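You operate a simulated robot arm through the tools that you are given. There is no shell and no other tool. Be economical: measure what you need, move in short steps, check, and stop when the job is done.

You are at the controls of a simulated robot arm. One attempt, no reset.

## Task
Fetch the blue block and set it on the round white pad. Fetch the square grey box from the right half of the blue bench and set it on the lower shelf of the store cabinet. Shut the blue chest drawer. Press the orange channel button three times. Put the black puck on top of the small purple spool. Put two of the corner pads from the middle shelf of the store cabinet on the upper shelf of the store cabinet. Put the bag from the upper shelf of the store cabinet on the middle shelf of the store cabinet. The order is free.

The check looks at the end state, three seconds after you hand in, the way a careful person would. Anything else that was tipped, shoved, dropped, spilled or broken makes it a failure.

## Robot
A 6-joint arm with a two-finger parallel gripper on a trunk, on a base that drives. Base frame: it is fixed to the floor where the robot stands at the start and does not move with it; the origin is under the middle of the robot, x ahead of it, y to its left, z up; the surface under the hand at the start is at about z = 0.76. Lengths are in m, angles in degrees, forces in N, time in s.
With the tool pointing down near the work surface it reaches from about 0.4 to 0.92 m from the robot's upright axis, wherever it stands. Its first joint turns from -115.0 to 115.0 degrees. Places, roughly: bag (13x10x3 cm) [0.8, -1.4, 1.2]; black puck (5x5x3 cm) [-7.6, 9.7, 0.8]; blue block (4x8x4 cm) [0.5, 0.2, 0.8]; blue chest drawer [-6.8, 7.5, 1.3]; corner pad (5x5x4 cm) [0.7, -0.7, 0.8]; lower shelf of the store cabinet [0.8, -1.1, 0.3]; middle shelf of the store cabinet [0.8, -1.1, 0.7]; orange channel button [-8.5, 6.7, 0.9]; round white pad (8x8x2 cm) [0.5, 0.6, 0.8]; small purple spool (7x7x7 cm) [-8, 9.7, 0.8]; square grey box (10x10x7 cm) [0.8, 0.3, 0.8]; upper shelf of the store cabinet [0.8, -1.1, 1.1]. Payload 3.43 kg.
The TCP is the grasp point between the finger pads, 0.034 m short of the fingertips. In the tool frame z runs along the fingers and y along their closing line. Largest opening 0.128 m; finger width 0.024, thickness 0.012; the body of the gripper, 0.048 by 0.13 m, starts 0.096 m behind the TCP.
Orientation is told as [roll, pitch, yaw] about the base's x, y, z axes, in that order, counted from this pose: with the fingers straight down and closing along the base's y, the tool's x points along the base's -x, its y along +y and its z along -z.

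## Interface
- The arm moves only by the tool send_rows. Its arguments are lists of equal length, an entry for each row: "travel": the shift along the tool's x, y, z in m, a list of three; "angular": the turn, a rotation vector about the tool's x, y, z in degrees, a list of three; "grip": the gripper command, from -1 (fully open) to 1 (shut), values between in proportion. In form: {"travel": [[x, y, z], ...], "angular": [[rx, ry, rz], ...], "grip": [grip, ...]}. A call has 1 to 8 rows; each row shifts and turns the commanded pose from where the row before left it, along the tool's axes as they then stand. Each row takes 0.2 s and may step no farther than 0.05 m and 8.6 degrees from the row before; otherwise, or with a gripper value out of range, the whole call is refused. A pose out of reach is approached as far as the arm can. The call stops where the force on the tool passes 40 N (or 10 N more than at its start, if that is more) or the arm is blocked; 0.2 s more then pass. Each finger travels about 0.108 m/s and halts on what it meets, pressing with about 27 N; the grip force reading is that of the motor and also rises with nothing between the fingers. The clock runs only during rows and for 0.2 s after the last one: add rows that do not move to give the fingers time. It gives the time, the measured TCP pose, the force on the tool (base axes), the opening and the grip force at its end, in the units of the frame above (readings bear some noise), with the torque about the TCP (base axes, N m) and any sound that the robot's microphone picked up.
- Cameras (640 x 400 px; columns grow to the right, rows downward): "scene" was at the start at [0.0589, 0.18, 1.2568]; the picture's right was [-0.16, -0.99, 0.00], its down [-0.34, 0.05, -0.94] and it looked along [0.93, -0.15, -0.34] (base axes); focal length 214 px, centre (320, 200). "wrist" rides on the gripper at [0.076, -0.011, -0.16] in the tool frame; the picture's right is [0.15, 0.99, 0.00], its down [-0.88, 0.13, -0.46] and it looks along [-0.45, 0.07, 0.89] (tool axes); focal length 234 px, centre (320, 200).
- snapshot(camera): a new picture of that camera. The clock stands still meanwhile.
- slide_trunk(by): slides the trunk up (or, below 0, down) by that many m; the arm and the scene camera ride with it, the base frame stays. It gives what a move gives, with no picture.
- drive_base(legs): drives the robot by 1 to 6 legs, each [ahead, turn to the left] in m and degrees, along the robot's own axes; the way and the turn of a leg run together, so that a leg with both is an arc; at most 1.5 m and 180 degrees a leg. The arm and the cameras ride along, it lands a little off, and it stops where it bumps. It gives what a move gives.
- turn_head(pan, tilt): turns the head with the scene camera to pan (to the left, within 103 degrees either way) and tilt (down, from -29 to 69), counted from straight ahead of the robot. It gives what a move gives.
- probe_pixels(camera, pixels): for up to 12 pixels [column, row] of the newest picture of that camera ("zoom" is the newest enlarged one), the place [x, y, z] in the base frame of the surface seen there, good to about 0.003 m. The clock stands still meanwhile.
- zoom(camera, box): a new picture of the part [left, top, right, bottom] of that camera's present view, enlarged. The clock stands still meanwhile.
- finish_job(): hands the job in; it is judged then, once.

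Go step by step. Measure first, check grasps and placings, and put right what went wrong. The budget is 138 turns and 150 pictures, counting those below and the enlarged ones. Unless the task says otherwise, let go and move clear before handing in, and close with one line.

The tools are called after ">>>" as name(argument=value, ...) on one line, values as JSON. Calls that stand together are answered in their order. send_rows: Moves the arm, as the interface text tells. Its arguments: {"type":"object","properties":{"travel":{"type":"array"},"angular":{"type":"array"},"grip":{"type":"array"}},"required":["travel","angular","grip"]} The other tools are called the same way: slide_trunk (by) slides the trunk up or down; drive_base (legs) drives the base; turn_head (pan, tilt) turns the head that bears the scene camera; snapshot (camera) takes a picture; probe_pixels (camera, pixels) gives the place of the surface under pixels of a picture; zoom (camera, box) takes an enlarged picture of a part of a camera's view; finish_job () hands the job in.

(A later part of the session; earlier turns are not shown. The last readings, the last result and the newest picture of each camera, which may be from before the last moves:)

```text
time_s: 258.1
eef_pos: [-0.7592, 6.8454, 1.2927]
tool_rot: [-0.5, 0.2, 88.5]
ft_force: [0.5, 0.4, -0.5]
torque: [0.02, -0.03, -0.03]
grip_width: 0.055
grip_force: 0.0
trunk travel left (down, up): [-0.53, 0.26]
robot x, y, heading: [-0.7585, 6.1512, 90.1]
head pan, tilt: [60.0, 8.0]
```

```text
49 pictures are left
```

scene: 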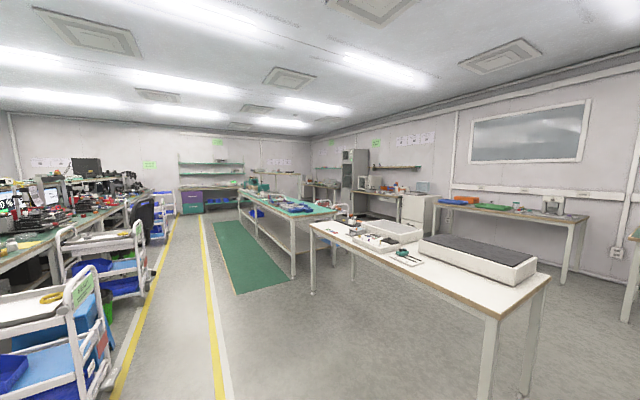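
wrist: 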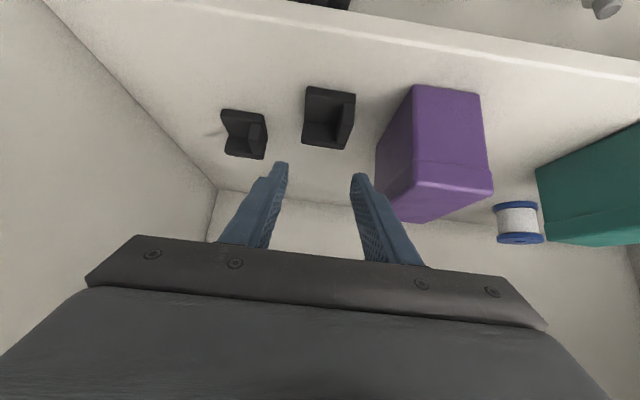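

I'll probe this layout: island tables, the yellow-lined aisle, and far furniture.

>>> probe_pixels(camera="scene", pixels=[[487, 395], [313, 291], [293, 276], [240, 215], [220, 380], [165, 245], [110, 375], [150, 285], [195, 212], [330, 207], [450, 245], [405, 230]])

>>> zoom(camera="scene", box=[150, 120, 470, 320])

```text
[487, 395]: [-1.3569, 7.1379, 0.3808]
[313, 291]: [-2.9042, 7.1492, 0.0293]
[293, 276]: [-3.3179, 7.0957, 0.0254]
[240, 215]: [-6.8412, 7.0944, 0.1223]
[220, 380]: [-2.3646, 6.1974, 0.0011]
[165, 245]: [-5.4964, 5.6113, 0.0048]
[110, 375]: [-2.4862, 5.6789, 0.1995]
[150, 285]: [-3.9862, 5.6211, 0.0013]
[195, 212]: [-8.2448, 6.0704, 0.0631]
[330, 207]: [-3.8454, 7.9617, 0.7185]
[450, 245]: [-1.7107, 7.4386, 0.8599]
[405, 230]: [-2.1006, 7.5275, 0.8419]
```

```text
2.00 times, centred on (310, 220) of scene
```

zoom: 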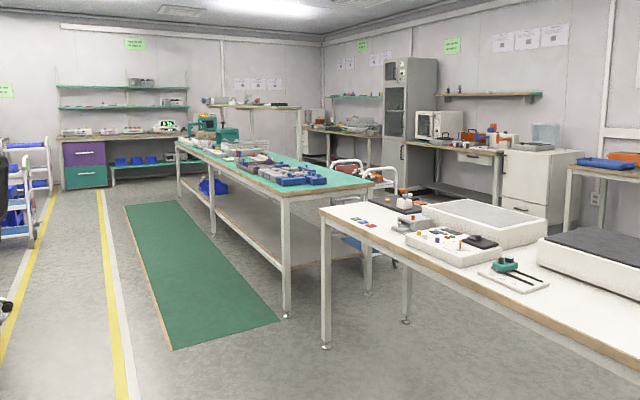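

The aisle at y≈6.4 (mat side, between y 5.65 and 7.1) is wide enough. I'll drive up it toward x≈−5.3.

>>> drive_base(legs=[[0.22, 0], [0, 90], [1.5, 0], [1.5, 0], [1.5, 0]])

>>> turn_head(pan=-20, tilt=12)

>>> snapshot(camera="scene")

```text
time_s: 284.5
eef_pos: [-5.9161, 6.3141, 1.2927]
tool_rot: [-0.6, 0.3, -179.7]
ft_force: [-0.1, -0.1, -0.2]
torque: [0.0, 0.02, -0.03]
grip_width: 0.0552
grip_force: 0.1
trunk travel left (down, up): [-0.53, 0.26]
robot x, y, heading: [-5.2181, 6.3338, -178.1]
head pan, tilt: [60.0, 8.0]
```

```text
time_s: 286.1
eef_pos: [-5.9163, 6.3143, 1.2927]
tool_rot: [-0.6, 0.1, -179.7]
ft_force: [0.8, -0.9, 0.8]
torque: [-0.01, -0.02, -0.02]
grip_width: 0.0549
grip_force: 0.0
trunk travel left (down, up): [-0.53, 0.26]
robot x, y, heading: [-5.2188, 6.3316, -178.3]
head pan, tilt: [-20.0, 12.0]
```

```text
47 pictures are left
```

scene: 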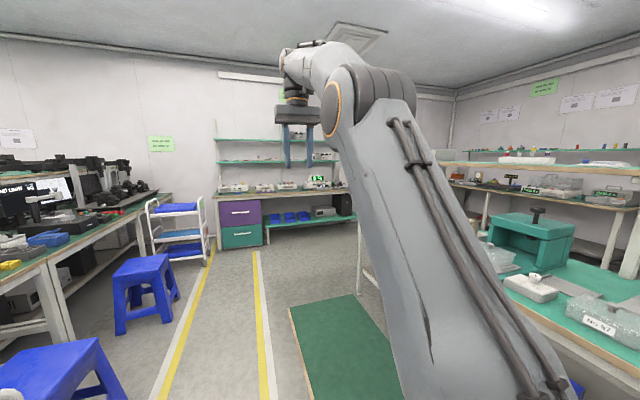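

The arm blocks the end of the island; I'll pan further right.

>>> turn_head(pan=-48, tilt=5)

>>> snapshot(camera="scene")

>>> snapshot(camera="wrist")

```text
time_s: 287.0
eef_pos: [-5.9152, 6.3148, 1.2941]
tool_rot: [-0.7, 0.2, -179.7]
ft_force: [-0.5, 0.1, -0.3]
torque: [0.0, 0.03, 0.02]
grip_width: 0.0551
grip_force: 0.0
trunk travel left (down, up): [-0.53, 0.26]
robot x, y, heading: [-5.221, 6.3296, -178.1]
head pan, tilt: [-48.0, 5.0]
```

```text
46 pictures are left
```

scene: 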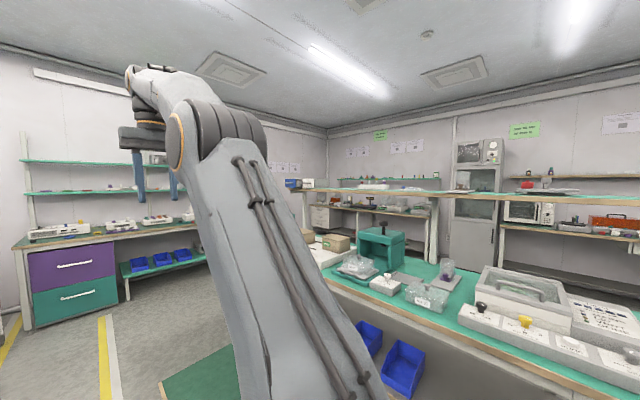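

```text
45 pictures are left
```

wrist: 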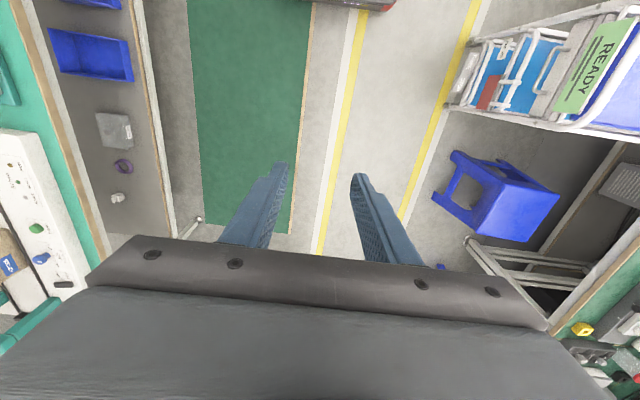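

A small blue/white chest sits at (297,184) on the island's raised shelf. I'll zoom there.

>>> probe_pixels(camera="scene", pixels=[[293, 184], [308, 184], [335, 190], [440, 195], [310, 235], [400, 250]])

>>> zoom(camera="scene", box=[272, 165, 352, 215])

```text
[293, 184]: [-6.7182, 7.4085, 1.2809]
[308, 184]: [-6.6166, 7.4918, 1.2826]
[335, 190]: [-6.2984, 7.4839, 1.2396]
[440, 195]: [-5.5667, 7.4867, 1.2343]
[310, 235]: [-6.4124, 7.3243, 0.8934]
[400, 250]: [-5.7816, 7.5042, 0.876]
```

```text
8.00 times, centred on (312, 190) of scene
```

zoom: 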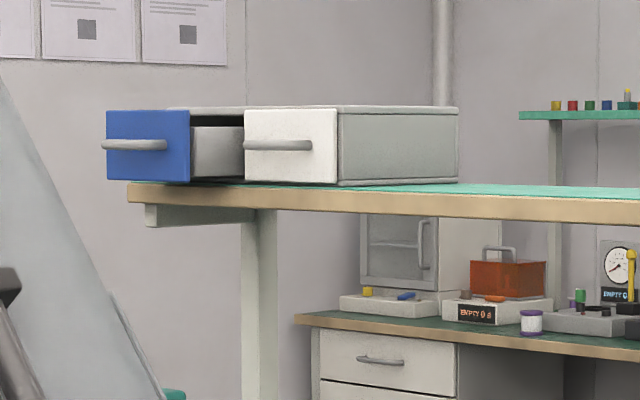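

The blue drawer (front y≈7.41, z 1.28, x≈−6.72) is open toward the aisle beside a white closed one. I'll drive to x≈−6.72 and face it.

>>> drive_base(legs=[[1.5, 0], [0, -88.2]])

>>> turn_head(pan=-5, tilt=5)

>>> snapshot(camera="scene")

```text
time_s: 298.1
eef_pos: [-6.8117, 6.969, 1.2936]
tool_rot: [-0.7, 0.2, 95.2]
ft_force: [0.3, 0.0, 0.2]
torque: [0.01, 0.0, -0.01]
grip_width: 0.0551
grip_force: 0.1
trunk travel left (down, up): [-0.53, 0.26]
robot x, y, heading: [-6.7308, 6.2828, 96.6]
head pan, tilt: [-48.0, 5.0]
```

```text
time_s: 299.2
eef_pos: [-6.811, 6.9682, 1.2932]
tool_rot: [-0.5, 0.2, 95.3]
ft_force: [-0.5, 0.2, 0.1]
torque: [0.05, 0.03, -0.02]
grip_width: 0.0552
grip_force: 0.1
trunk travel left (down, up): [-0.53, 0.26]
robot x, y, heading: [-6.7333, 6.2746, 97.0]
head pan, tilt: [-5.0, 5.0]
```

```text
43 pictures are left
```

scene: 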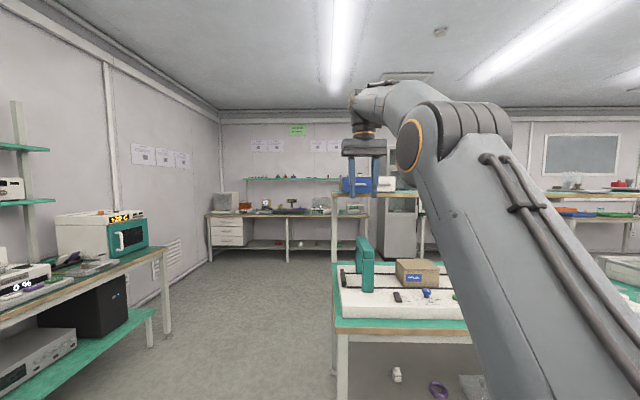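

>>> zoom(camera="scene", box=[320, 160, 416, 220])

>>> probe_pixels(camera="zoom", pixels=[[160, 140], [260, 170], [300, 170], [170, 165], [260, 150], [400, 160], [480, 160], [300, 215], [140, 240], [345, 120]])

>>> drive_base(legs=[[0, -6.8]])

```text
6.67 times, centred on (368, 190) of scene
```

zoom: 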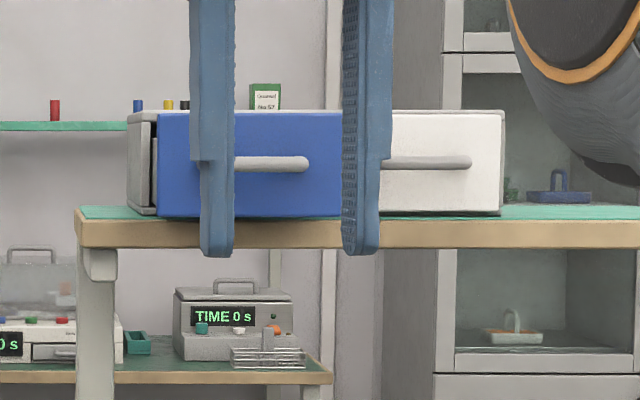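

```text
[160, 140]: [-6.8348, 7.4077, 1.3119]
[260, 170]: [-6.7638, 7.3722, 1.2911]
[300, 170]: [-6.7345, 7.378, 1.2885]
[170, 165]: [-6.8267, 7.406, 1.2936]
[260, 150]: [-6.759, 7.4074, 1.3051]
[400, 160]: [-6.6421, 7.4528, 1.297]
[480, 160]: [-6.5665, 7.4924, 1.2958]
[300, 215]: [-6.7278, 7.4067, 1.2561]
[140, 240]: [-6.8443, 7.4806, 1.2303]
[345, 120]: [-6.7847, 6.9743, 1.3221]
```

```text
time_s: 300.2
eef_pos: [-6.7284, 6.9719, 1.2921]
tool_rot: [-0.6, 0.1, 88.5]
ft_force: [-0.7, -0.4, 0.2]
torque: [-0.01, 0.0, 0.0]
grip_width: 0.055
grip_force: 0.1
trunk travel left (down, up): [-0.53, 0.26]
robot x, y, heading: [-6.7311, 6.2783, 90.1]
head pan, tilt: [-5.0, 5.0]
```

Drawer: x −6.836…−6.69, handle front y 7.373, z 1.29; the closed neighbour's handle front is y 7.453. I'll close the fingers, centre on the drawer and drive 0.3 closer.

>>> send_rows(travel=[[0, 0.033, 0], [0, 0, 0], [0, 0, 0]], angular=[[0, 0, -1.5], [0, 0, 0], [0, 0, 0]], grip=[1, 1, 1])

>>> drive_base(legs=[[0.3, 0]])

>>> send_rows(travel=[[-0.03, 0, 0], [-0.03, 0, 0], [-0.01, 0, 0], [0, 0, 0]], angular=[[0, 0, 0], [0, 0, 0], [0, 0, 0], [0, 0, 0]], grip=[1, 1, 1, 1])

>>> zoom(camera="scene", box=[280, 130, 440, 230])

```text
time_s: 301.0
eef_pos: [-6.7611, 6.9746, 1.2931]
tool_rot: [-0.6, 0.2, 89.9]
ft_force: [-0.6, -0.4, -0.5]
torque: [-0.01, 0.0, 0.01]
grip_width: 0.0
grip_force: 27.0
trunk travel left (down, up): [-0.53, 0.26]
robot x, y, heading: [-6.7324, 6.2792, 89.7]
head pan, tilt: [-5.0, 5.0]
```

```text
time_s: 303.1
eef_pos: [-6.7554, 7.2844, 1.2937]
tool_rot: [-0.7, 0.2, 89.7]
ft_force: [0.4, 0.1, 0.2]
torque: [0.0, 0.0, 0.0]
grip_width: 0.0
grip_force: 27.6
trunk travel left (down, up): [-0.53, 0.26]
robot x, y, heading: [-6.729, 6.5922, 89.7]
head pan, tilt: [-5.0, 5.0]
```

```text
time_s: 304.1
eef_pos: [-6.7552, 7.323, 1.2722]
tool_rot: [-0.6, 0.0, 89.7]
ft_force: [0.5, -0.4, -0.6]
torque: [-0.06, 0.02, -0.01]
grip_width: 0.0001
grip_force: 26.5
out of reach, approached as far as the arm can: row 1, 2, 3
trunk travel left (down, up): [-0.53, 0.26]
robot x, y, heading: [-6.7303, 6.5849, 89.5]
head pan, tilt: [-5.0, 5.0]
```

```text
4.00 times, centred on (360, 180) of scene
```

zoom: 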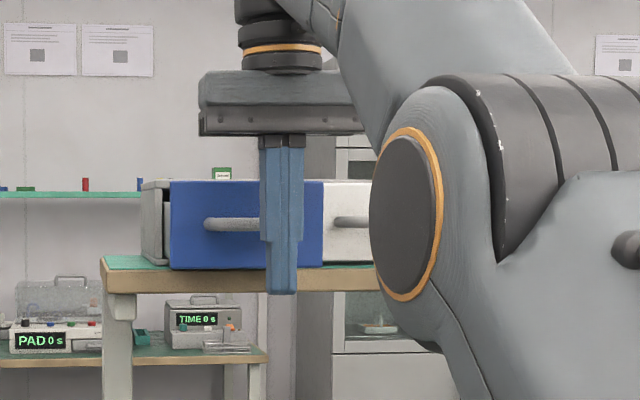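

Reach is limited at this arm height; I'll retract slightly, raise the trunk 0.25 and lower the hand back.

>>> send_rows(travel=[[0.04, 0, 0], [0, 0, 0]], angular=[[0, 0, 0], [0, 0, 0]], grip=[1, 1])

>>> slide_trunk(by=0.25)

>>> send_rows(travel=[[0.01, 0, 0.04], [0, 0, 0.04], [0, 0, 0.04], [0, 0, 0.04], [0, 0, 0.04], [0, 0, 0.04], [0, 0, 0]], angular=[[0, 0, 0], [0, 0, 0], [0, 0, 0], [0, 0, 0], [0, 0, 0], [0, 0, 0], [0, 0, 0]], grip=[1, 1, 1, 1, 1, 1, 1])

```text
time_s: 304.7
eef_pos: [-6.7567, 7.2827, 1.2747]
tool_rot: [-0.4, 0.2, 89.7]
ft_force: [-0.8, 0.0, 0.1]
torque: [0.02, -0.03, 0.02]
grip_width: 0.0
grip_force: 27.1
trunk travel left (down, up): [-0.53, 0.26]
robot x, y, heading: [-6.7337, 6.5869, 89.7]
head pan, tilt: [-5.0, 5.0]
```

```text
time_s: 307.2
eef_pos: [-6.755, 7.2544, 1.521]
tool_rot: [-0.6, 0.2, 89.7]
ft_force: [-0.2, 0.1, -0.1]
torque: [-0.01, -0.04, 0.03]
grip_width: 0.0001
grip_force: 26.8
trunk travel left (down, up): [-0.78, 0.01]
robot x, y, heading: [-6.7324, 6.5866, 89.7]
head pan, tilt: [-5.0, 5.0]
```

```text
time_s: 308.8
eef_pos: [-6.7532, 7.2439, 1.2816]
tool_rot: [-0.7, 0.2, 89.7]
ft_force: [0.0, -0.4, 0.5]
torque: [-0.03, 0.01, 0.02]
grip_width: 0.0
grip_force: 26.9
trunk travel left (down, up): [-0.78, 0.01]
robot x, y, heading: [-6.7302, 6.5859, 89.6]
head pan, tilt: [-5.0, 5.0]
```

Tracking properly again. I'll advance to contact and push in slowly.

>>> send_rows(travel=[[-0.035, 0.006, 0], [-0.035, 0, 0], [-0.035, 0, 0], [-0.02, 0, 0], [-0.02, 0, 0], [-0.02, 0, 0], [-0.015, 0, 0], [0, 0, 0]], angular=[[0, 0, 0], [0, 0, 0], [0, 0, 0], [0, 0, 0], [0, 0, 0], [0, 0, 0], [0, 0, 0], [0, 0, 0]], grip=[1, 1, 1, 1, 1, 1, 1, 1])

>>> send_rows(travel=[[-0.008, 0, 0], [-0.006, 0, 0], [-0.005, 0, 0], [-0.004, 0, 0], [-0.004, 0, 0]], angular=[[0, 0, 0], [0, 0, 0], [0, 0, 0], [0, 0, 0], [0, 0, 0]], grip=[1, 1, 1, 1, 1])

>>> zoom(camera="scene", box=[280, 150, 440, 250])

```text
time_s: 310.6
eef_pos: [-6.7566, 7.3892, 1.2715]
tool_rot: [-0.7, 0.1, 89.7]
ft_force: [0.1, -0.3, 1.9]
torque: [0.01, 0.01, -0.03]
grip_width: 0.0
grip_force: 27.3
out of reach, approached as far as the arm can: row 6, 7
trunk travel left (down, up): [-0.78, 0.01]
robot x, y, heading: [-6.7362, 6.5844, 90.1]
head pan, tilt: [-5.0, 5.0]
```

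```text
time_s: 311.8
eef_pos: [-6.7583, 7.3915, 1.2676]
tool_rot: [-0.6, 0.1, 89.7]
ft_force: [-0.2, -0.8, 0.1]
torque: [0.04, -0.01, 0.0]
grip_width: 0.0
grip_force: 26.9
out of reach, approached as far as the arm can: row 1, 2, 3, 4, 5
trunk travel left (down, up): [-0.78, 0.01]
robot x, y, heading: [-6.7345, 6.5885, 89.5]
head pan, tilt: [-5.0, 5.0]
```

```text
4.00 times, centred on (360, 200) of scene
```

zoom: 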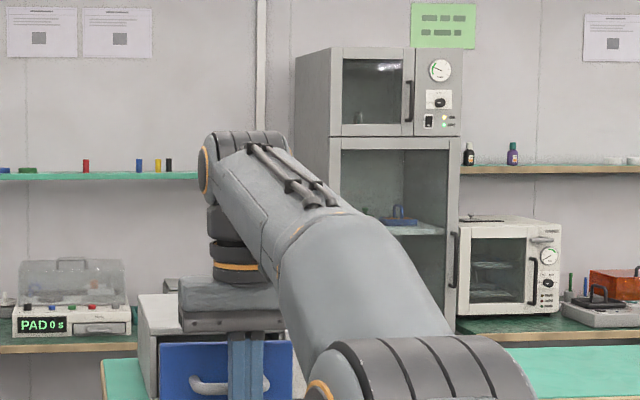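

Arm reach ended at y 7.39 with no resistance. I'll reset the command and push the rest by creeping the base forward.

>>> send_rows(travel=[[0.045, 0, -0.008], [0, 0, 0]], angular=[[0, 0, 0], [0, 0, 0]], grip=[1, 1])

>>> drive_base(legs=[[0.045, 0]])

>>> snapshot(camera="scene")

>>> probe_pixels(camera="scene", pixels=[[325, 245], [332, 245], [345, 240], [350, 247], [318, 230], [322, 240], [340, 250]])

```text
time_s: 312.4
eef_pos: [-6.7563, 7.3442, 1.2776]
tool_rot: [-0.6, 0.0, 89.7]
ft_force: [-0.6, -0.5, 0.5]
torque: [0.05, -0.02, -0.01]
grip_width: 0.0001
grip_force: 27.0
trunk travel left (down, up): [-0.78, 0.01]
robot x, y, heading: [-6.7333, 6.5847, 89.7]
head pan, tilt: [-5.0, 5.0]
```

```text
time_s: 313.3
eef_pos: [-6.7579, 7.3915, 1.2764]
tool_rot: [-0.7, 0.1, 89.7]
ft_force: [-0.6, -0.6, 0.6]
torque: [0.03, 0.01, -0.03]
grip_width: 0.0
grip_force: 27.5
trunk travel left (down, up): [-0.78, 0.01]
robot x, y, heading: [-6.7341, 6.6358, 89.7]
head pan, tilt: [-5.0, 5.0]
```

```text
39 pictures are left
```

scene: 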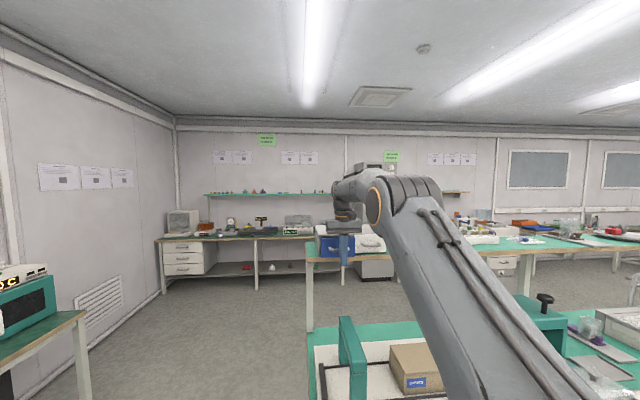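

```text
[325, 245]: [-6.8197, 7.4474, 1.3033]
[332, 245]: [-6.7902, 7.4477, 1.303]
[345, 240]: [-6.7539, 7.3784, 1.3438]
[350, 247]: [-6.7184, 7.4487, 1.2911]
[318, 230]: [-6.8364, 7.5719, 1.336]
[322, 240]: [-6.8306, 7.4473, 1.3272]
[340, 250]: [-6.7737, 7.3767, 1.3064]
```

The drawer front moved to y 7.4475; the flush target is ≈7.492. Pushing 45 mm more with the arm, in small steps.

>>> send_rows(travel=[[-0.012, 0, 0], [-0.01, 0, 0], [-0.008, 0, 0], [-0.006, 0, 0], [-0.004, 0, 0], [-0.003, 0, 0], [-0.003, 0, 0], [-0.002, 0, 0]], angular=[[0, 0, 0], [0, 0, 0], [0, 0, 0], [0, 0, 0], [0, 0, 0], [0, 0, 0], [0, 0, 0], [0, 0, 0]], grip=[1, 1, 1, 1, 1, 1, 1, 1])

>>> zoom(camera="scene", box=[300, 215, 396, 275])

>>> probe_pixels(camera="zoom", pixels=[[150, 180], [180, 220], [410, 180], [440, 190], [330, 170], [140, 150], [500, 150]])

```text
time_s: 315.1
eef_pos: [-6.7576, 7.434, 1.2766]
tool_rot: [-0.7, 0.1, 89.7]
ft_force: [0.8, -0.8, 0.5]
torque: [-0.01, 0.04, 0.03]
grip_width: 0.0001
grip_force: 26.9
out of reach, approached as far as the arm can: row 7
trunk travel left (down, up): [-0.78, 0.01]
robot x, y, heading: [-6.732, 6.6349, 89.5]
head pan, tilt: [-5.0, 5.0]
```

```text
6.67 times, centred on (348, 245) of scene
```

zoom: 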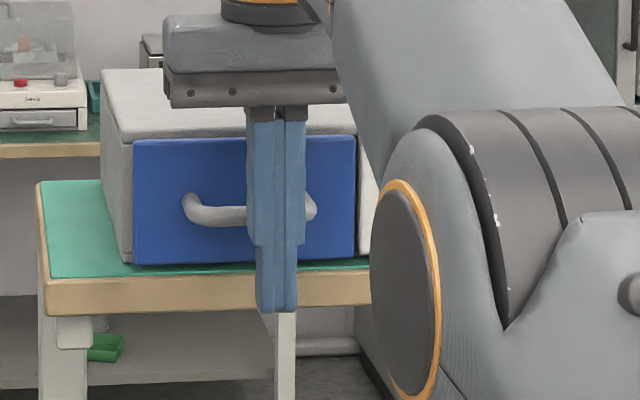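

```text
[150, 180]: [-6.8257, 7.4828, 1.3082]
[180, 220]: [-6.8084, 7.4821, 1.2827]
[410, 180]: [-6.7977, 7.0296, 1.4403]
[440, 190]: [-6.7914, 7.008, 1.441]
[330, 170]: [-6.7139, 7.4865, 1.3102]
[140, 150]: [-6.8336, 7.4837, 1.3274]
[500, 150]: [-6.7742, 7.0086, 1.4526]
```

Front is at y 7.484 with ~8 mm to go. I'll creep the base 1.5 cm.

>>> send_rows(travel=[[0.012, 0, 0], [0, 0, 0]], angular=[[0, 0, 0], [0, 0, 0]], grip=[1, 1])

>>> drive_base(legs=[[0.022, 0]])

>>> send_rows(travel=[[-0.002, 0, 0], [-0.002, 0, 0], [-0.002, 0, 0], [-0.002, 0, 0], [-0.002, 0, 0]], angular=[[0, 0, 0], [0, 0, 0], [0, 0, 0], [0, 0, 0], [0, 0, 0]], grip=[1, 1, 1, 1, 1])

>>> zoom(camera="scene", box=[300, 215, 396, 275])

>>> probe_pixels(camera="zoom", pixels=[[150, 180], [180, 230], [330, 170], [200, 170]])

```text
time_s: 315.7
eef_pos: [-6.7584, 7.4246, 1.2771]
tool_rot: [-0.6, 0.1, 89.7]
ft_force: [-0.2, 0.3, -0.9]
torque: [0.02, 0.0, 0.01]
grip_width: 0.0
grip_force: 26.4
trunk travel left (down, up): [-0.78, 0.01]
robot x, y, heading: [-6.7304, 6.632, 89.8]
head pan, tilt: [-5.0, 5.0]
```

```text
time_s: 316.7
eef_pos: [-6.7585, 7.4414, 1.2758]
tool_rot: [-0.6, 0.9, 89.8]
ft_force: [1.6, -14.7, 4.2]
torque: [0.28, 0.1, 0.19]
grip_width: 0.0
grip_force: 27.2
trunk travel left (down, up): [-0.78, 0.01]
robot x, y, heading: [-6.7295, 6.6513, 89.7]
head pan, tilt: [-5.0, 5.0]
stopped in leg 1: the force on the tool passed its limit at 44 N (the readings are from after the stop); the commanded pose is now the measured one
```

```text
time_s: 317.2
eef_pos: [-6.7583, 7.4419, 1.2768]
tool_rot: [-0.6, 1.4, 89.8]
ft_force: [2.3, -24.5, 6.5]
torque: [0.56, 0.08, 0.33]
grip_width: 0.0
grip_force: 27.2
trunk travel left (down, up): [-0.78, 0.01]
robot x, y, heading: [-6.7305, 6.6548, 89.6]
head pan, tilt: [-5.0, 5.0]
stopped in row 2: the force on the tool passed its limit at 45 N (the readings are from after the stop); the commanded pose is now the measured one
```

```text
6.67 times, centred on (348, 245) of scene
```

zoom: 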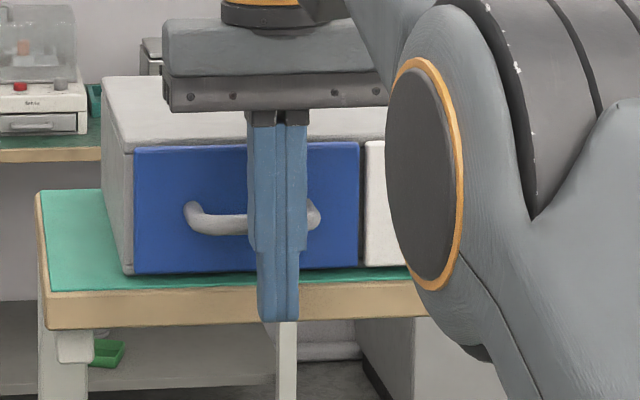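

```text
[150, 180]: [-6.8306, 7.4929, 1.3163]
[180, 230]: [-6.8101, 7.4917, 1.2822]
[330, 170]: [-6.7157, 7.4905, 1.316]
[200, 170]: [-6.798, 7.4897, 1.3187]
```

The drawer is shut flush (front y 7.491). I'll retract, back off, turn left to the far bench and look for the orange button.

>>> send_rows(travel=[[0.03, 0, 0], [0.04, 0, 0], [0.04, 0, 0], [0.03, 0, 0]], angular=[[0, 0, 0], [0, 0, 0], [0, 0, 0], [0, 0, 0]], grip=[1, 1, 1, 1])

>>> drive_base(legs=[[-0.2, 0], [0, 90]])

>>> turn_head(pan=-5, tilt=22)

>>> snapshot(camera="scene")

```text
time_s: 318.2
eef_pos: [-6.7604, 7.3027, 1.2787]
tool_rot: [-0.6, 1.3, 89.8]
ft_force: [0.3, 0.2, -0.1]
torque: [-0.04, 0.02, 0.02]
grip_width: 0.0
grip_force: 26.5
trunk travel left (down, up): [-0.78, 0.01]
robot x, y, heading: [-6.7314, 6.6566, 89.9]
head pan, tilt: [-5.0, 5.0]
```

```text
time_s: 323.7
eef_pos: [-7.3834, 6.4173, 1.2772]
tool_rot: [-0.5, 1.4, -179.4]
ft_force: [-0.5, -0.2, 0.2]
torque: [-0.02, 0.03, -0.03]
grip_width: 0.0002
grip_force: 26.8
trunk travel left (down, up): [-0.78, 0.01]
robot x, y, heading: [-6.7322, 6.4527, -179.4]
head pan, tilt: [-5.0, 5.0]
```

```text
time_s: 324.5
eef_pos: [-7.3816, 6.4157, 1.2768]
tool_rot: [-0.6, 1.2, -179.3]
ft_force: [-1.0, -0.7, 0.1]
torque: [0.03, -0.01, -0.01]
grip_width: 0.0001
grip_force: 26.8
trunk travel left (down, up): [-0.78, 0.01]
robot x, y, heading: [-6.7326, 6.4564, -179.4]
head pan, tilt: [-5.0, 22.0]
```

```text
36 pictures are left
```

scene: 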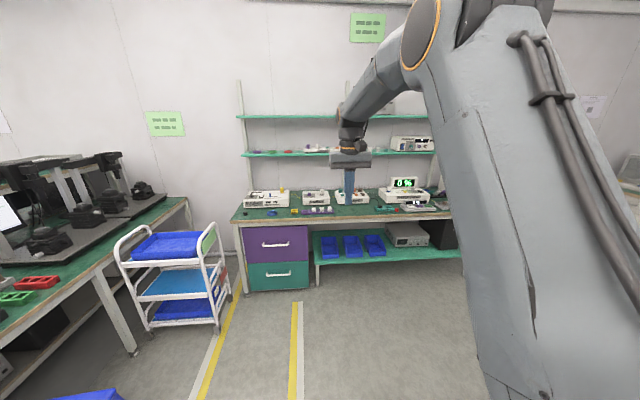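

>>> zoom(camera="scene", box=[320, 165, 448, 225])

>>> probe_pixels(camera="zoom", pixels=[[350, 160], [420, 85], [130, 150], [380, 170], [460, 160], [330, 250]])

```text
5.00 times, centred on (384, 195) of scene
```

zoom: 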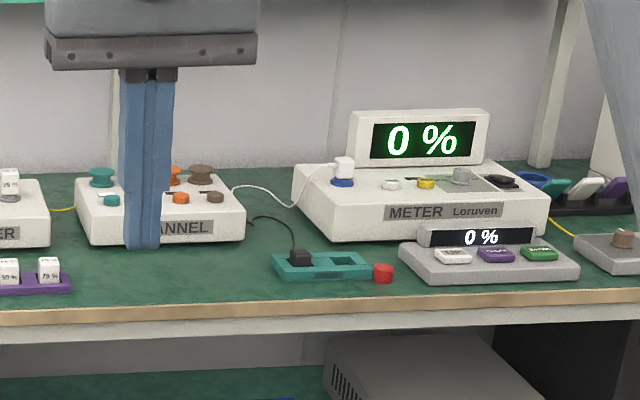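

```text
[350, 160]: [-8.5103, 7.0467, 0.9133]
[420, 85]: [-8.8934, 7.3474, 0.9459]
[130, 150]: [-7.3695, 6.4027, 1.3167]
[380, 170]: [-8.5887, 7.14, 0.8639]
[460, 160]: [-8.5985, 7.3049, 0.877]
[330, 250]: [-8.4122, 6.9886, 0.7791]
```

The CHANNEL unit has teal, orange and brown buttons, at about (−8.5, 6.7). I'll probe the overhead shelves and the bench edge before approaching.

>>> probe_pixels(camera="scene", pixels=[[300, 156], [300, 117], [280, 222], [400, 218], [360, 195], [270, 235], [347, 215]])

```text
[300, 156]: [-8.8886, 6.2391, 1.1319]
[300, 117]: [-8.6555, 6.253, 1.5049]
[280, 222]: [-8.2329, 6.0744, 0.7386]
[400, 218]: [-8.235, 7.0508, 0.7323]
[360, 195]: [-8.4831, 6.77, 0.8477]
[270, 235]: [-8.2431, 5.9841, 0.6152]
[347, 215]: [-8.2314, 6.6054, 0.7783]
```

Shelves overhead start at x≈−8.66 and the bench edge is at −8.235. I'll drive forward past the island, shift to y≈6.74, lower the trunk and look closer.

>>> drive_base(legs=[[0.85, 0], [0, -90], [0.29, 0], [0, 90]])

>>> slide_trunk(by=-0.2)

>>> turn_head(pan=0, tilt=35)

>>> snapshot(camera="scene")

>>> snapshot(camera="wrist")

```text
time_s: 338.1
eef_pos: [-8.2293, 6.6884, 1.2785]
tool_rot: [-0.6, 1.3, -178.0]
ft_force: [0.0, -0.5, 0.1]
torque: [-0.02, 0.02, 0.03]
grip_width: 0.0
grip_force: 27.1
trunk travel left (down, up): [-0.78, 0.01]
robot x, y, heading: [-7.5816, 6.7444, -178.1]
head pan, tilt: [-5.0, 22.0]
```

```text
time_s: 340.3
eef_pos: [-8.2301, 6.6883, 1.0776]
tool_rot: [-0.5, 1.2, -178.0]
ft_force: [-0.8, 0.3, 0.2]
torque: [-0.01, 0.01, -0.03]
grip_width: 0.0
grip_force: 26.3
trunk travel left (down, up): [-0.58, 0.21]
robot x, y, heading: [-7.58, 6.7395, -178.0]
head pan, tilt: [-5.0, 22.0]
```

```text
time_s: 341.1
eef_pos: [-8.2294, 6.6891, 1.0769]
tool_rot: [-0.6, 1.3, -177.9]
ft_force: [-0.4, 0.0, -0.8]
torque: [0.01, 0.04, -0.02]
grip_width: 0.0
grip_force: 27.0
trunk travel left (down, up): [-0.58, 0.21]
robot x, y, heading: [-7.5797, 6.7413, -178.2]
head pan, tilt: [0.0, 35.0]
```

```text
34 pictures are left
```

scene: 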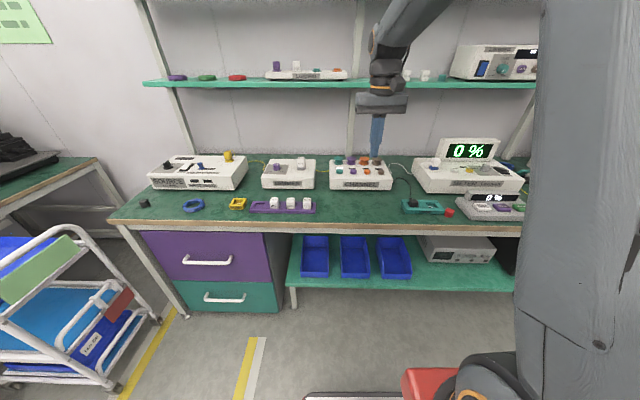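

```text
33 pictures are left
```

wrist: 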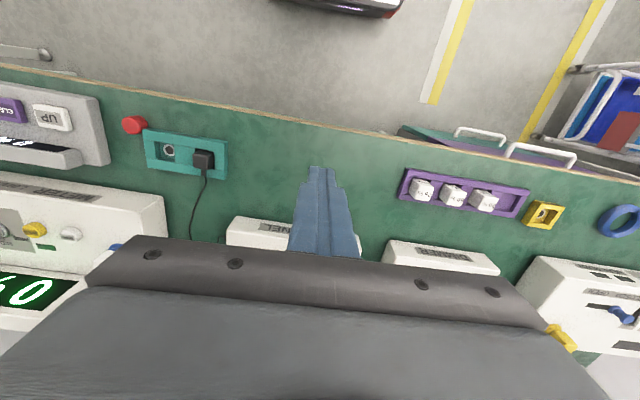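

>>> zoom(camera="scene", box=[320, 145, 400, 195])

>>> probe_pixels(camera="zoom", pixels=[[365, 125], [360, 170], [365, 110], [440, 130], [430, 175], [240, 120], [270, 175], [352, 165], [368, 166], [325, 180], [350, 185], [345, 120]])

```text
8.00 times, centred on (360, 170) of scene
```

zoom: 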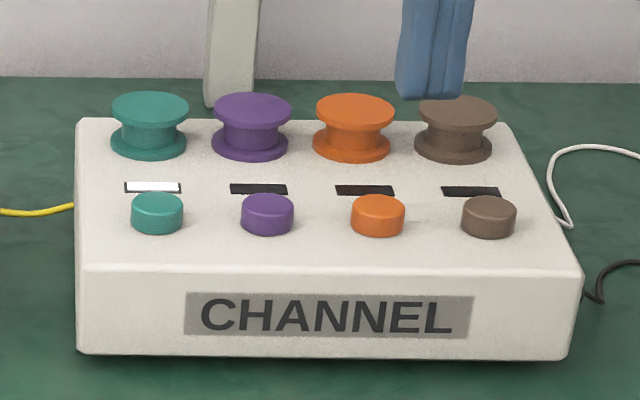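

```text
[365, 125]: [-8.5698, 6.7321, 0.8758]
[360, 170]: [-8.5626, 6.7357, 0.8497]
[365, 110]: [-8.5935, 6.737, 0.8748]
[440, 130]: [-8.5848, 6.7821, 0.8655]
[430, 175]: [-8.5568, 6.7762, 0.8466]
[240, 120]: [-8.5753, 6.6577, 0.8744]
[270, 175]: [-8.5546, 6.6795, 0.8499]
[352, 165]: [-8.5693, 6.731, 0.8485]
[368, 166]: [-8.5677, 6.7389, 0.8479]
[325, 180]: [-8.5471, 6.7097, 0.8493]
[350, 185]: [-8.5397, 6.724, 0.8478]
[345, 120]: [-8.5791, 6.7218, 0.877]
```

Each channel has a knob, a lamp, and a small front button; the orange button is at zoom (378,212). I'll probe it.

>>> probe_pixels(camera="zoom", pixels=[[378, 204], [358, 204], [398, 204], [378, 196], [378, 212], [378, 230], [378, 245], [488, 204]])

```text
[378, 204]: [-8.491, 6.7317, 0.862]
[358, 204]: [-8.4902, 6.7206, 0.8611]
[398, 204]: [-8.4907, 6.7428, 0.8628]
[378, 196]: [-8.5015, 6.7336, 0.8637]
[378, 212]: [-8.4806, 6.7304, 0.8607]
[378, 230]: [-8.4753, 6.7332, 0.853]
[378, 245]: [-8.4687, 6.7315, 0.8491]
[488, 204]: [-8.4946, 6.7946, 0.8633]
```

Button centre is (−8.490, 6.7315), top z 0.862. I'll drive 0.15 closer, then place the closed fingertips above it.

>>> drive_base(legs=[[0.15, 0]])

>>> send_rows(travel=[[-0.036, -0.017, 0], [-0.036, -0.017, 0], [-0.036, -0.017, 0], [0, 0, 0]], angular=[[0, -1.3, 0], [0, 0, -2], [0, 0, 0], [0, 0, 0]], grip=[1, 1, 1, 1])

```text
time_s: 342.4
eef_pos: [-8.3787, 6.685, 1.0777]
tool_rot: [-0.6, 1.4, -178.1]
ft_force: [0.1, 0.0, 0.6]
torque: [0.04, 0.02, 0.0]
grip_width: 0.0
grip_force: 26.8
trunk travel left (down, up): [-0.58, 0.21]
robot x, y, heading: [-7.7301, 6.7375, -178.2]
head pan, tilt: [0.0, 35.0]
```

```text
time_s: 343.4
eef_pos: [-8.4914, 6.7319, 1.0768]
tool_rot: [-0.6, 0.1, -176.0]
ft_force: [0.0, 0.3, 0.4]
torque: [-0.02, 0.0, 0.01]
grip_width: 0.0001
grip_force: 27.0
trunk travel left (down, up): [-0.58, 0.21]
robot x, y, heading: [-7.728, 6.738, -178.3]
head pan, tilt: [0.0, 35.0]
```

Right over it. I'll descend to ~2 cm above the button and check visually.

>>> send_rows(travel=[[0, 0, 0.04], [0, 0, 0.04], [0, 0, 0.04], [0, 0, 0.042], [0, 0, 0]], angular=[[0, 0, 0], [0, 0, 0], [0, 0, 0], [0, 0, 0], [0, 0, 0]], grip=[1, 1, 1, 1, 1])

>>> snapshot(camera="scene")

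>>> zoom(camera="scene", box=[310, 110, 406, 170])

```text
time_s: 344.6
eef_pos: [-8.4891, 6.7335, 0.9133]
tool_rot: [-0.5, -0.1, -176.0]
ft_force: [0.4, -1.2, -0.1]
torque: [0.02, 0.0, 0.02]
grip_width: 0.0
grip_force: 27.5
trunk travel left (down, up): [-0.58, 0.21]
robot x, y, heading: [-7.7316, 6.7366, -178.2]
head pan, tilt: [0.0, 35.0]
```

```text
31 pictures are left
```

scene: 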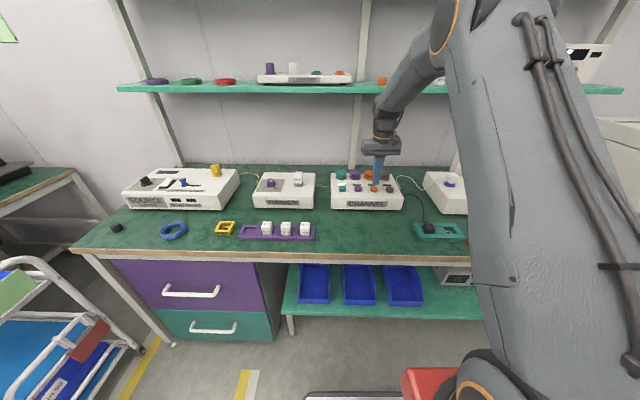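

```text
6.67 times, centred on (358, 140) of scene
```

zoom: 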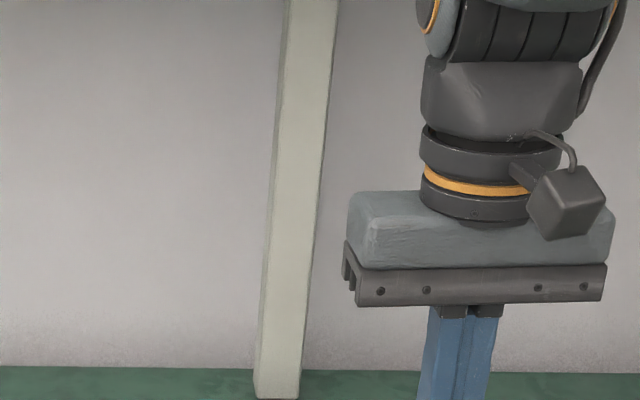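

Aligned in view (fingers at (377,178) over the orange button). First press in small steps.

>>> send_rows(travel=[[0, 0, 0.012], [0, 0, 0.004], [0, 0, 0.002], [0, 0, 0.002], [0, 0, 0.002], [0, 0, 0.002]], angular=[[0, 0, 0], [0, 0, 0], [0, 0, 0], [0, 0, 0], [0, 0, 0], [0, 0, 0]], grip=[1, 1, 1, 1, 1, 1])

>>> zoom(camera="scene", box=[325, 155, 421, 215])

```text
time_s: 346.0
eef_pos: [-8.4885, 6.7312, 0.8935]
tool_rot: [-0.6, -0.1, -176.0]
ft_force: [-1.2, 1.6, 7.9]
torque: [0.05, 0.07, 0.02]
grip_width: 0.0
grip_force: 26.8
trunk travel left (down, up): [-0.58, 0.21]
robot x, y, heading: [-7.73, 6.7369, -178.0]
head pan, tilt: [0.0, 35.0]
heard: click
```

```text
6.67 times, centred on (373, 185) of scene
```

zoom: 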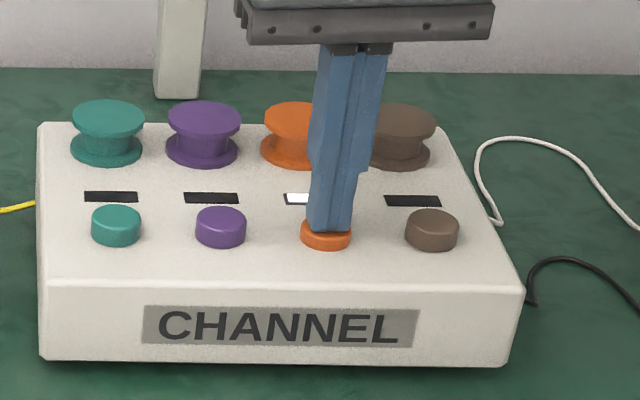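

A click, and the orange lamp lit: press one. Release fully and press again.

>>> send_rows(travel=[[0, 0, -0.014], [0, 0, 0], [0, 0, 0.006], [0, 0, 0.004], [0, 0, 0.002], [0, 0, 0.002], [0, 0, 0]], angular=[[0, 0, 0], [0, 0, 0], [0, 0, 0], [0, 0, 0], [0, 0, 0], [0, 0, 0], [0, 0, 0]], grip=[1, 1, 1, 1, 1, 1, 1])

```text
time_s: 347.6
eef_pos: [-8.4888, 6.7315, 0.8922]
tool_rot: [-0.7, -0.1, -175.9]
ft_force: [2.1, -0.9, 9.7]
torque: [-0.02, -0.06, 0.02]
grip_width: 0.0
grip_force: 26.9
trunk travel left (down, up): [-0.58, 0.21]
robot x, y, heading: [-7.73, 6.7358, -178.0]
head pan, tilt: [0.0, 35.0]
heard: click
```

Second click heard. Third press, then rise clear.

>>> send_rows(travel=[[0, 0, -0.014], [0, 0, 0], [0, 0, 0.006], [0, 0, 0.004], [0, 0, 0.002], [0, 0, 0.002], [0, 0, 0]], angular=[[0, 0, 0], [0, 0, 0], [0, 0, 0], [0, 0, 0], [0, 0, 0], [0, 0, 0], [0, 0, 0]], grip=[1, 1, 1, 1, 1, 1, 1])

>>> send_rows(travel=[[0, 0, -0.03], [0, 0, -0.04], [0, 0, -0.05], [0, 0, -0.05], [0, 0, -0.03]], angular=[[0, 0, 0], [0, 0, 0], [0, 0, 0], [0, 0, 0], [0, 0, 0]], grip=[1, 1, 1, 1, 1])

```text
time_s: 349.2
eef_pos: [-8.4889, 6.7324, 0.8926]
tool_rot: [-0.6, -0.1, -176.1]
ft_force: [1.0, 2.5, 8.6]
torque: [0.08, -0.05, 0.06]
grip_width: 0.0003
grip_force: 27.6
trunk travel left (down, up): [-0.58, 0.21]
robot x, y, heading: [-7.7316, 6.7349, -178.2]
head pan, tilt: [0.0, 35.0]
heard: click
```

```text
time_s: 350.4
eef_pos: [-8.4901, 6.7283, 1.0923]
tool_rot: [-0.6, 0.1, -176.0]
ft_force: [-0.4, 0.0, -0.1]
torque: [0.01, -0.03, -0.03]
grip_width: 0.0
grip_force: 26.7
trunk travel left (down, up): [-0.58, 0.21]
robot x, y, heading: [-7.7319, 6.7355, -178.0]
head pan, tilt: [0.0, 35.0]
```

Three clicks in all. Now to the puck and spool: retract, back off, turn to +y and drive toward the back bench.

>>> send_rows(travel=[[0.04, 0, 0], [0.04, 0, 0], [0.04, 0, 0]], angular=[[0, 0, 0], [0, 0, 0], [0, 0, 0]], grip=[1, 1, 1])

>>> drive_base(legs=[[-0.15, 0], [0, -92], [1.5, 0]])

>>> turn_head(pan=3, tilt=30)

>>> snapshot(camera="scene")

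```text
time_s: 351.2
eef_pos: [-8.3702, 6.7406, 1.0913]
tool_rot: [-0.6, 0.0, -176.1]
ft_force: [-1.1, -0.8, -0.5]
torque: [0.03, -0.04, 0.0]
grip_width: 0.0
grip_force: 26.8
trunk travel left (down, up): [-0.58, 0.21]
robot x, y, heading: [-7.7301, 6.7356, -178.1]
head pan, tilt: [0.0, 35.0]
```

```text
time_s: 363.4
eef_pos: [-7.6247, 8.8652, 1.0921]
tool_rot: [-0.6, 0.0, 93.8]
ft_force: [0.1, 0.4, -0.3]
torque: [-0.01, 0.01, 0.04]
grip_width: 0.0
grip_force: 27.3
trunk travel left (down, up): [-0.58, 0.21]
robot x, y, heading: [-7.6305, 8.2263, 92.0]
head pan, tilt: [0.0, 35.0]
```

```text
time_s: 364.0
eef_pos: [-7.6251, 8.866, 1.0918]
tool_rot: [-0.6, 0.0, 93.8]
ft_force: [-0.3, 0.8, -0.3]
torque: [0.01, 0.0, 0.0]
grip_width: 0.0
grip_force: 26.7
trunk travel left (down, up): [-0.58, 0.21]
robot x, y, heading: [-7.628, 8.2266, 91.9]
head pan, tilt: [3.0, 30.0]
```

```text
28 pictures are left
```

scene: 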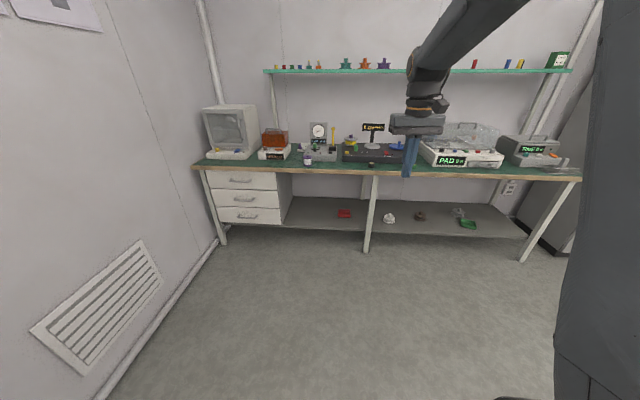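

>>> zoom(camera="scene", box=[290, 110, 430, 180])

>>> probe_pixels(camera="zoom", pixels=[[80, 220], [75, 185], [360, 240], [375, 235], [130, 220], [280, 140], [350, 200], [240, 260], [480, 160]])

```text
4.57 times, centred on (360, 145) of scene
```

zoom: 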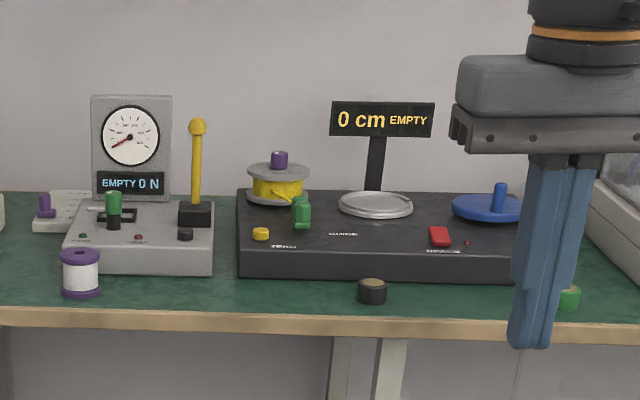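

```text
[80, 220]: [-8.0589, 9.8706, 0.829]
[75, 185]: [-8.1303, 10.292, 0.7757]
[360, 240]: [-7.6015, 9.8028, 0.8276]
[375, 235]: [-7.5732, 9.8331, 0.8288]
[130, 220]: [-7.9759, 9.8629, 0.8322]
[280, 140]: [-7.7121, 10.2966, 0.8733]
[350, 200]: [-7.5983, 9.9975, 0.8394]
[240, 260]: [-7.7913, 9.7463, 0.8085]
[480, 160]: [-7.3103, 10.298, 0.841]
```

The purple spool is at zoom (80,272) and the black puck at (372,291). I'll probe both.

>>> probe_pixels(camera="zoom", pixels=[[80, 255], [65, 254], [97, 254], [80, 275], [80, 248], [372, 284], [360, 284], [385, 284], [372, 278], [372, 298], [372, 305], [250, 310]])

>>> zoom(camera="scene", box=[296, 148, 384, 188])

```text
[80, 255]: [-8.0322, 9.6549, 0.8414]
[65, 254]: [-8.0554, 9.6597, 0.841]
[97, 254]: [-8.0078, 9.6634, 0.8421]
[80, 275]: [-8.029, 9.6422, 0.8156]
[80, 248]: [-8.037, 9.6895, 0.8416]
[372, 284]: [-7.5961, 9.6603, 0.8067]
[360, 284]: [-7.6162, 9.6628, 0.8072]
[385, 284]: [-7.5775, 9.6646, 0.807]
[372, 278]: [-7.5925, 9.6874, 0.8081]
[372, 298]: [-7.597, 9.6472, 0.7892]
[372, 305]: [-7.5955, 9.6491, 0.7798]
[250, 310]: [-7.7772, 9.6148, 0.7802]
```

```text
7.27 times, centred on (340, 168) of scene
```

zoom: 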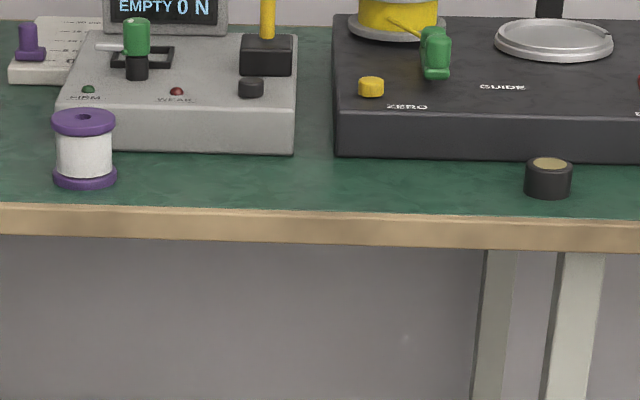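

Puck: centre (−7.596, 9.672), z 0.780–0.807. Spool: centre (−8.032, 9.672), top 0.8415. I'll drive 0.62 ahead and open the gripper.

>>> drive_base(legs=[[0.62, -1.5]])

>>> send_rows(travel=[[0, 0, 0], [0, 0, 0], [0, 0, 0]], angular=[[0, 0, 0], [0, 0, 0], [0, 0, 0]], grip=[-0.2, -0.2, -0.2])

```text
time_s: 367.5
eef_pos: [-7.6177, 9.4862, 1.0933]
tool_rot: [-0.6, 0.0, 92.3]
ft_force: [0.6, -0.1, 0.5]
torque: [-0.04, -0.03, 0.0]
grip_width: 0.0001
grip_force: 27.0
trunk travel left (down, up): [-0.58, 0.21]
robot x, y, heading: [-7.643, 8.8464, 90.1]
head pan, tilt: [3.0, 30.0]
```

```text
time_s: 368.3
eef_pos: [-7.6178, 9.4859, 1.0929]
tool_rot: [-0.6, 0.1, 92.2]
ft_force: [-0.4, 0.8, -0.2]
torque: [0.01, -0.02, 0.01]
grip_width: 0.0765
grip_force: 0.1
trunk travel left (down, up): [-0.58, 0.21]
robot x, y, heading: [-7.6397, 8.8439, 90.1]
head pan, tilt: [3.0, 30.0]
```

>>> send_rows(travel=[[-0.031, -0.0049, 0.026], [-0.031, -0.0049, 0.026], [-0.031, -0.0049, 0.026], [-0.031, -0.0049, 0.026], [-0.031, -0.0049, 0.026], [-0.031, -0.0049, 0.026], [0, 0, 0]], angular=[[0, 0, 0], [0, 0, 0], [0, 0, 0], [0, 0, 0], [0, 0, 0], [0, 0, 0], [0, 0, 0]], grip=[-0.2, -0.2, -0.2, -0.2, -0.2, -0.2, -0.2])

>>> snapshot(camera="wrist")

>>> zoom(camera="wrist", box=[256, 100, 384, 180])

```text
time_s: 369.9
eef_pos: [-7.5943, 9.6722, 0.9362]
tool_rot: [-0.5, 0.1, 92.2]
ft_force: [-0.1, -0.6, 0.3]
torque: [0.05, 0.01, 0.01]
grip_width: 0.0767
grip_force: 0.1
trunk travel left (down, up): [-0.58, 0.21]
robot x, y, heading: [-7.6419, 8.8464, 90.3]
head pan, tilt: [3.0, 30.0]
```

```text
25 pictures are left
```

wrist: 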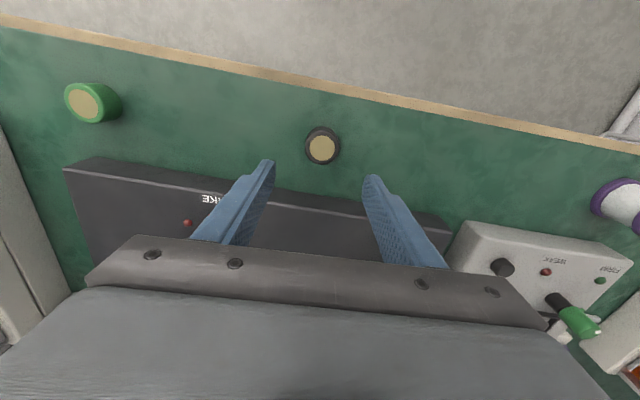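

```text
5.00 times, centred on (320, 140) of wrist
```

zoom: 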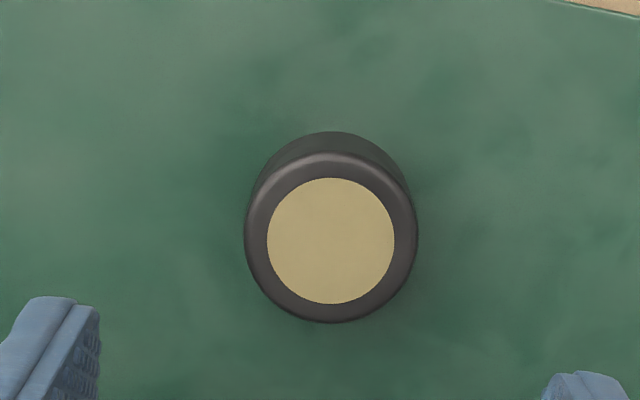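

>>> probe_pixels(camera="zoom", pixels=[[331, 241], [250, 238], [412, 240], [331, 316], [331, 160], [560, 350]])

```text
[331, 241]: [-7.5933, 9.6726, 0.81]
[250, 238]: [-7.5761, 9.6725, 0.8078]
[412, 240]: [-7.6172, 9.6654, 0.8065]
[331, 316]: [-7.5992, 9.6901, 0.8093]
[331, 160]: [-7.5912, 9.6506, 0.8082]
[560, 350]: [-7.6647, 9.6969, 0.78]
```

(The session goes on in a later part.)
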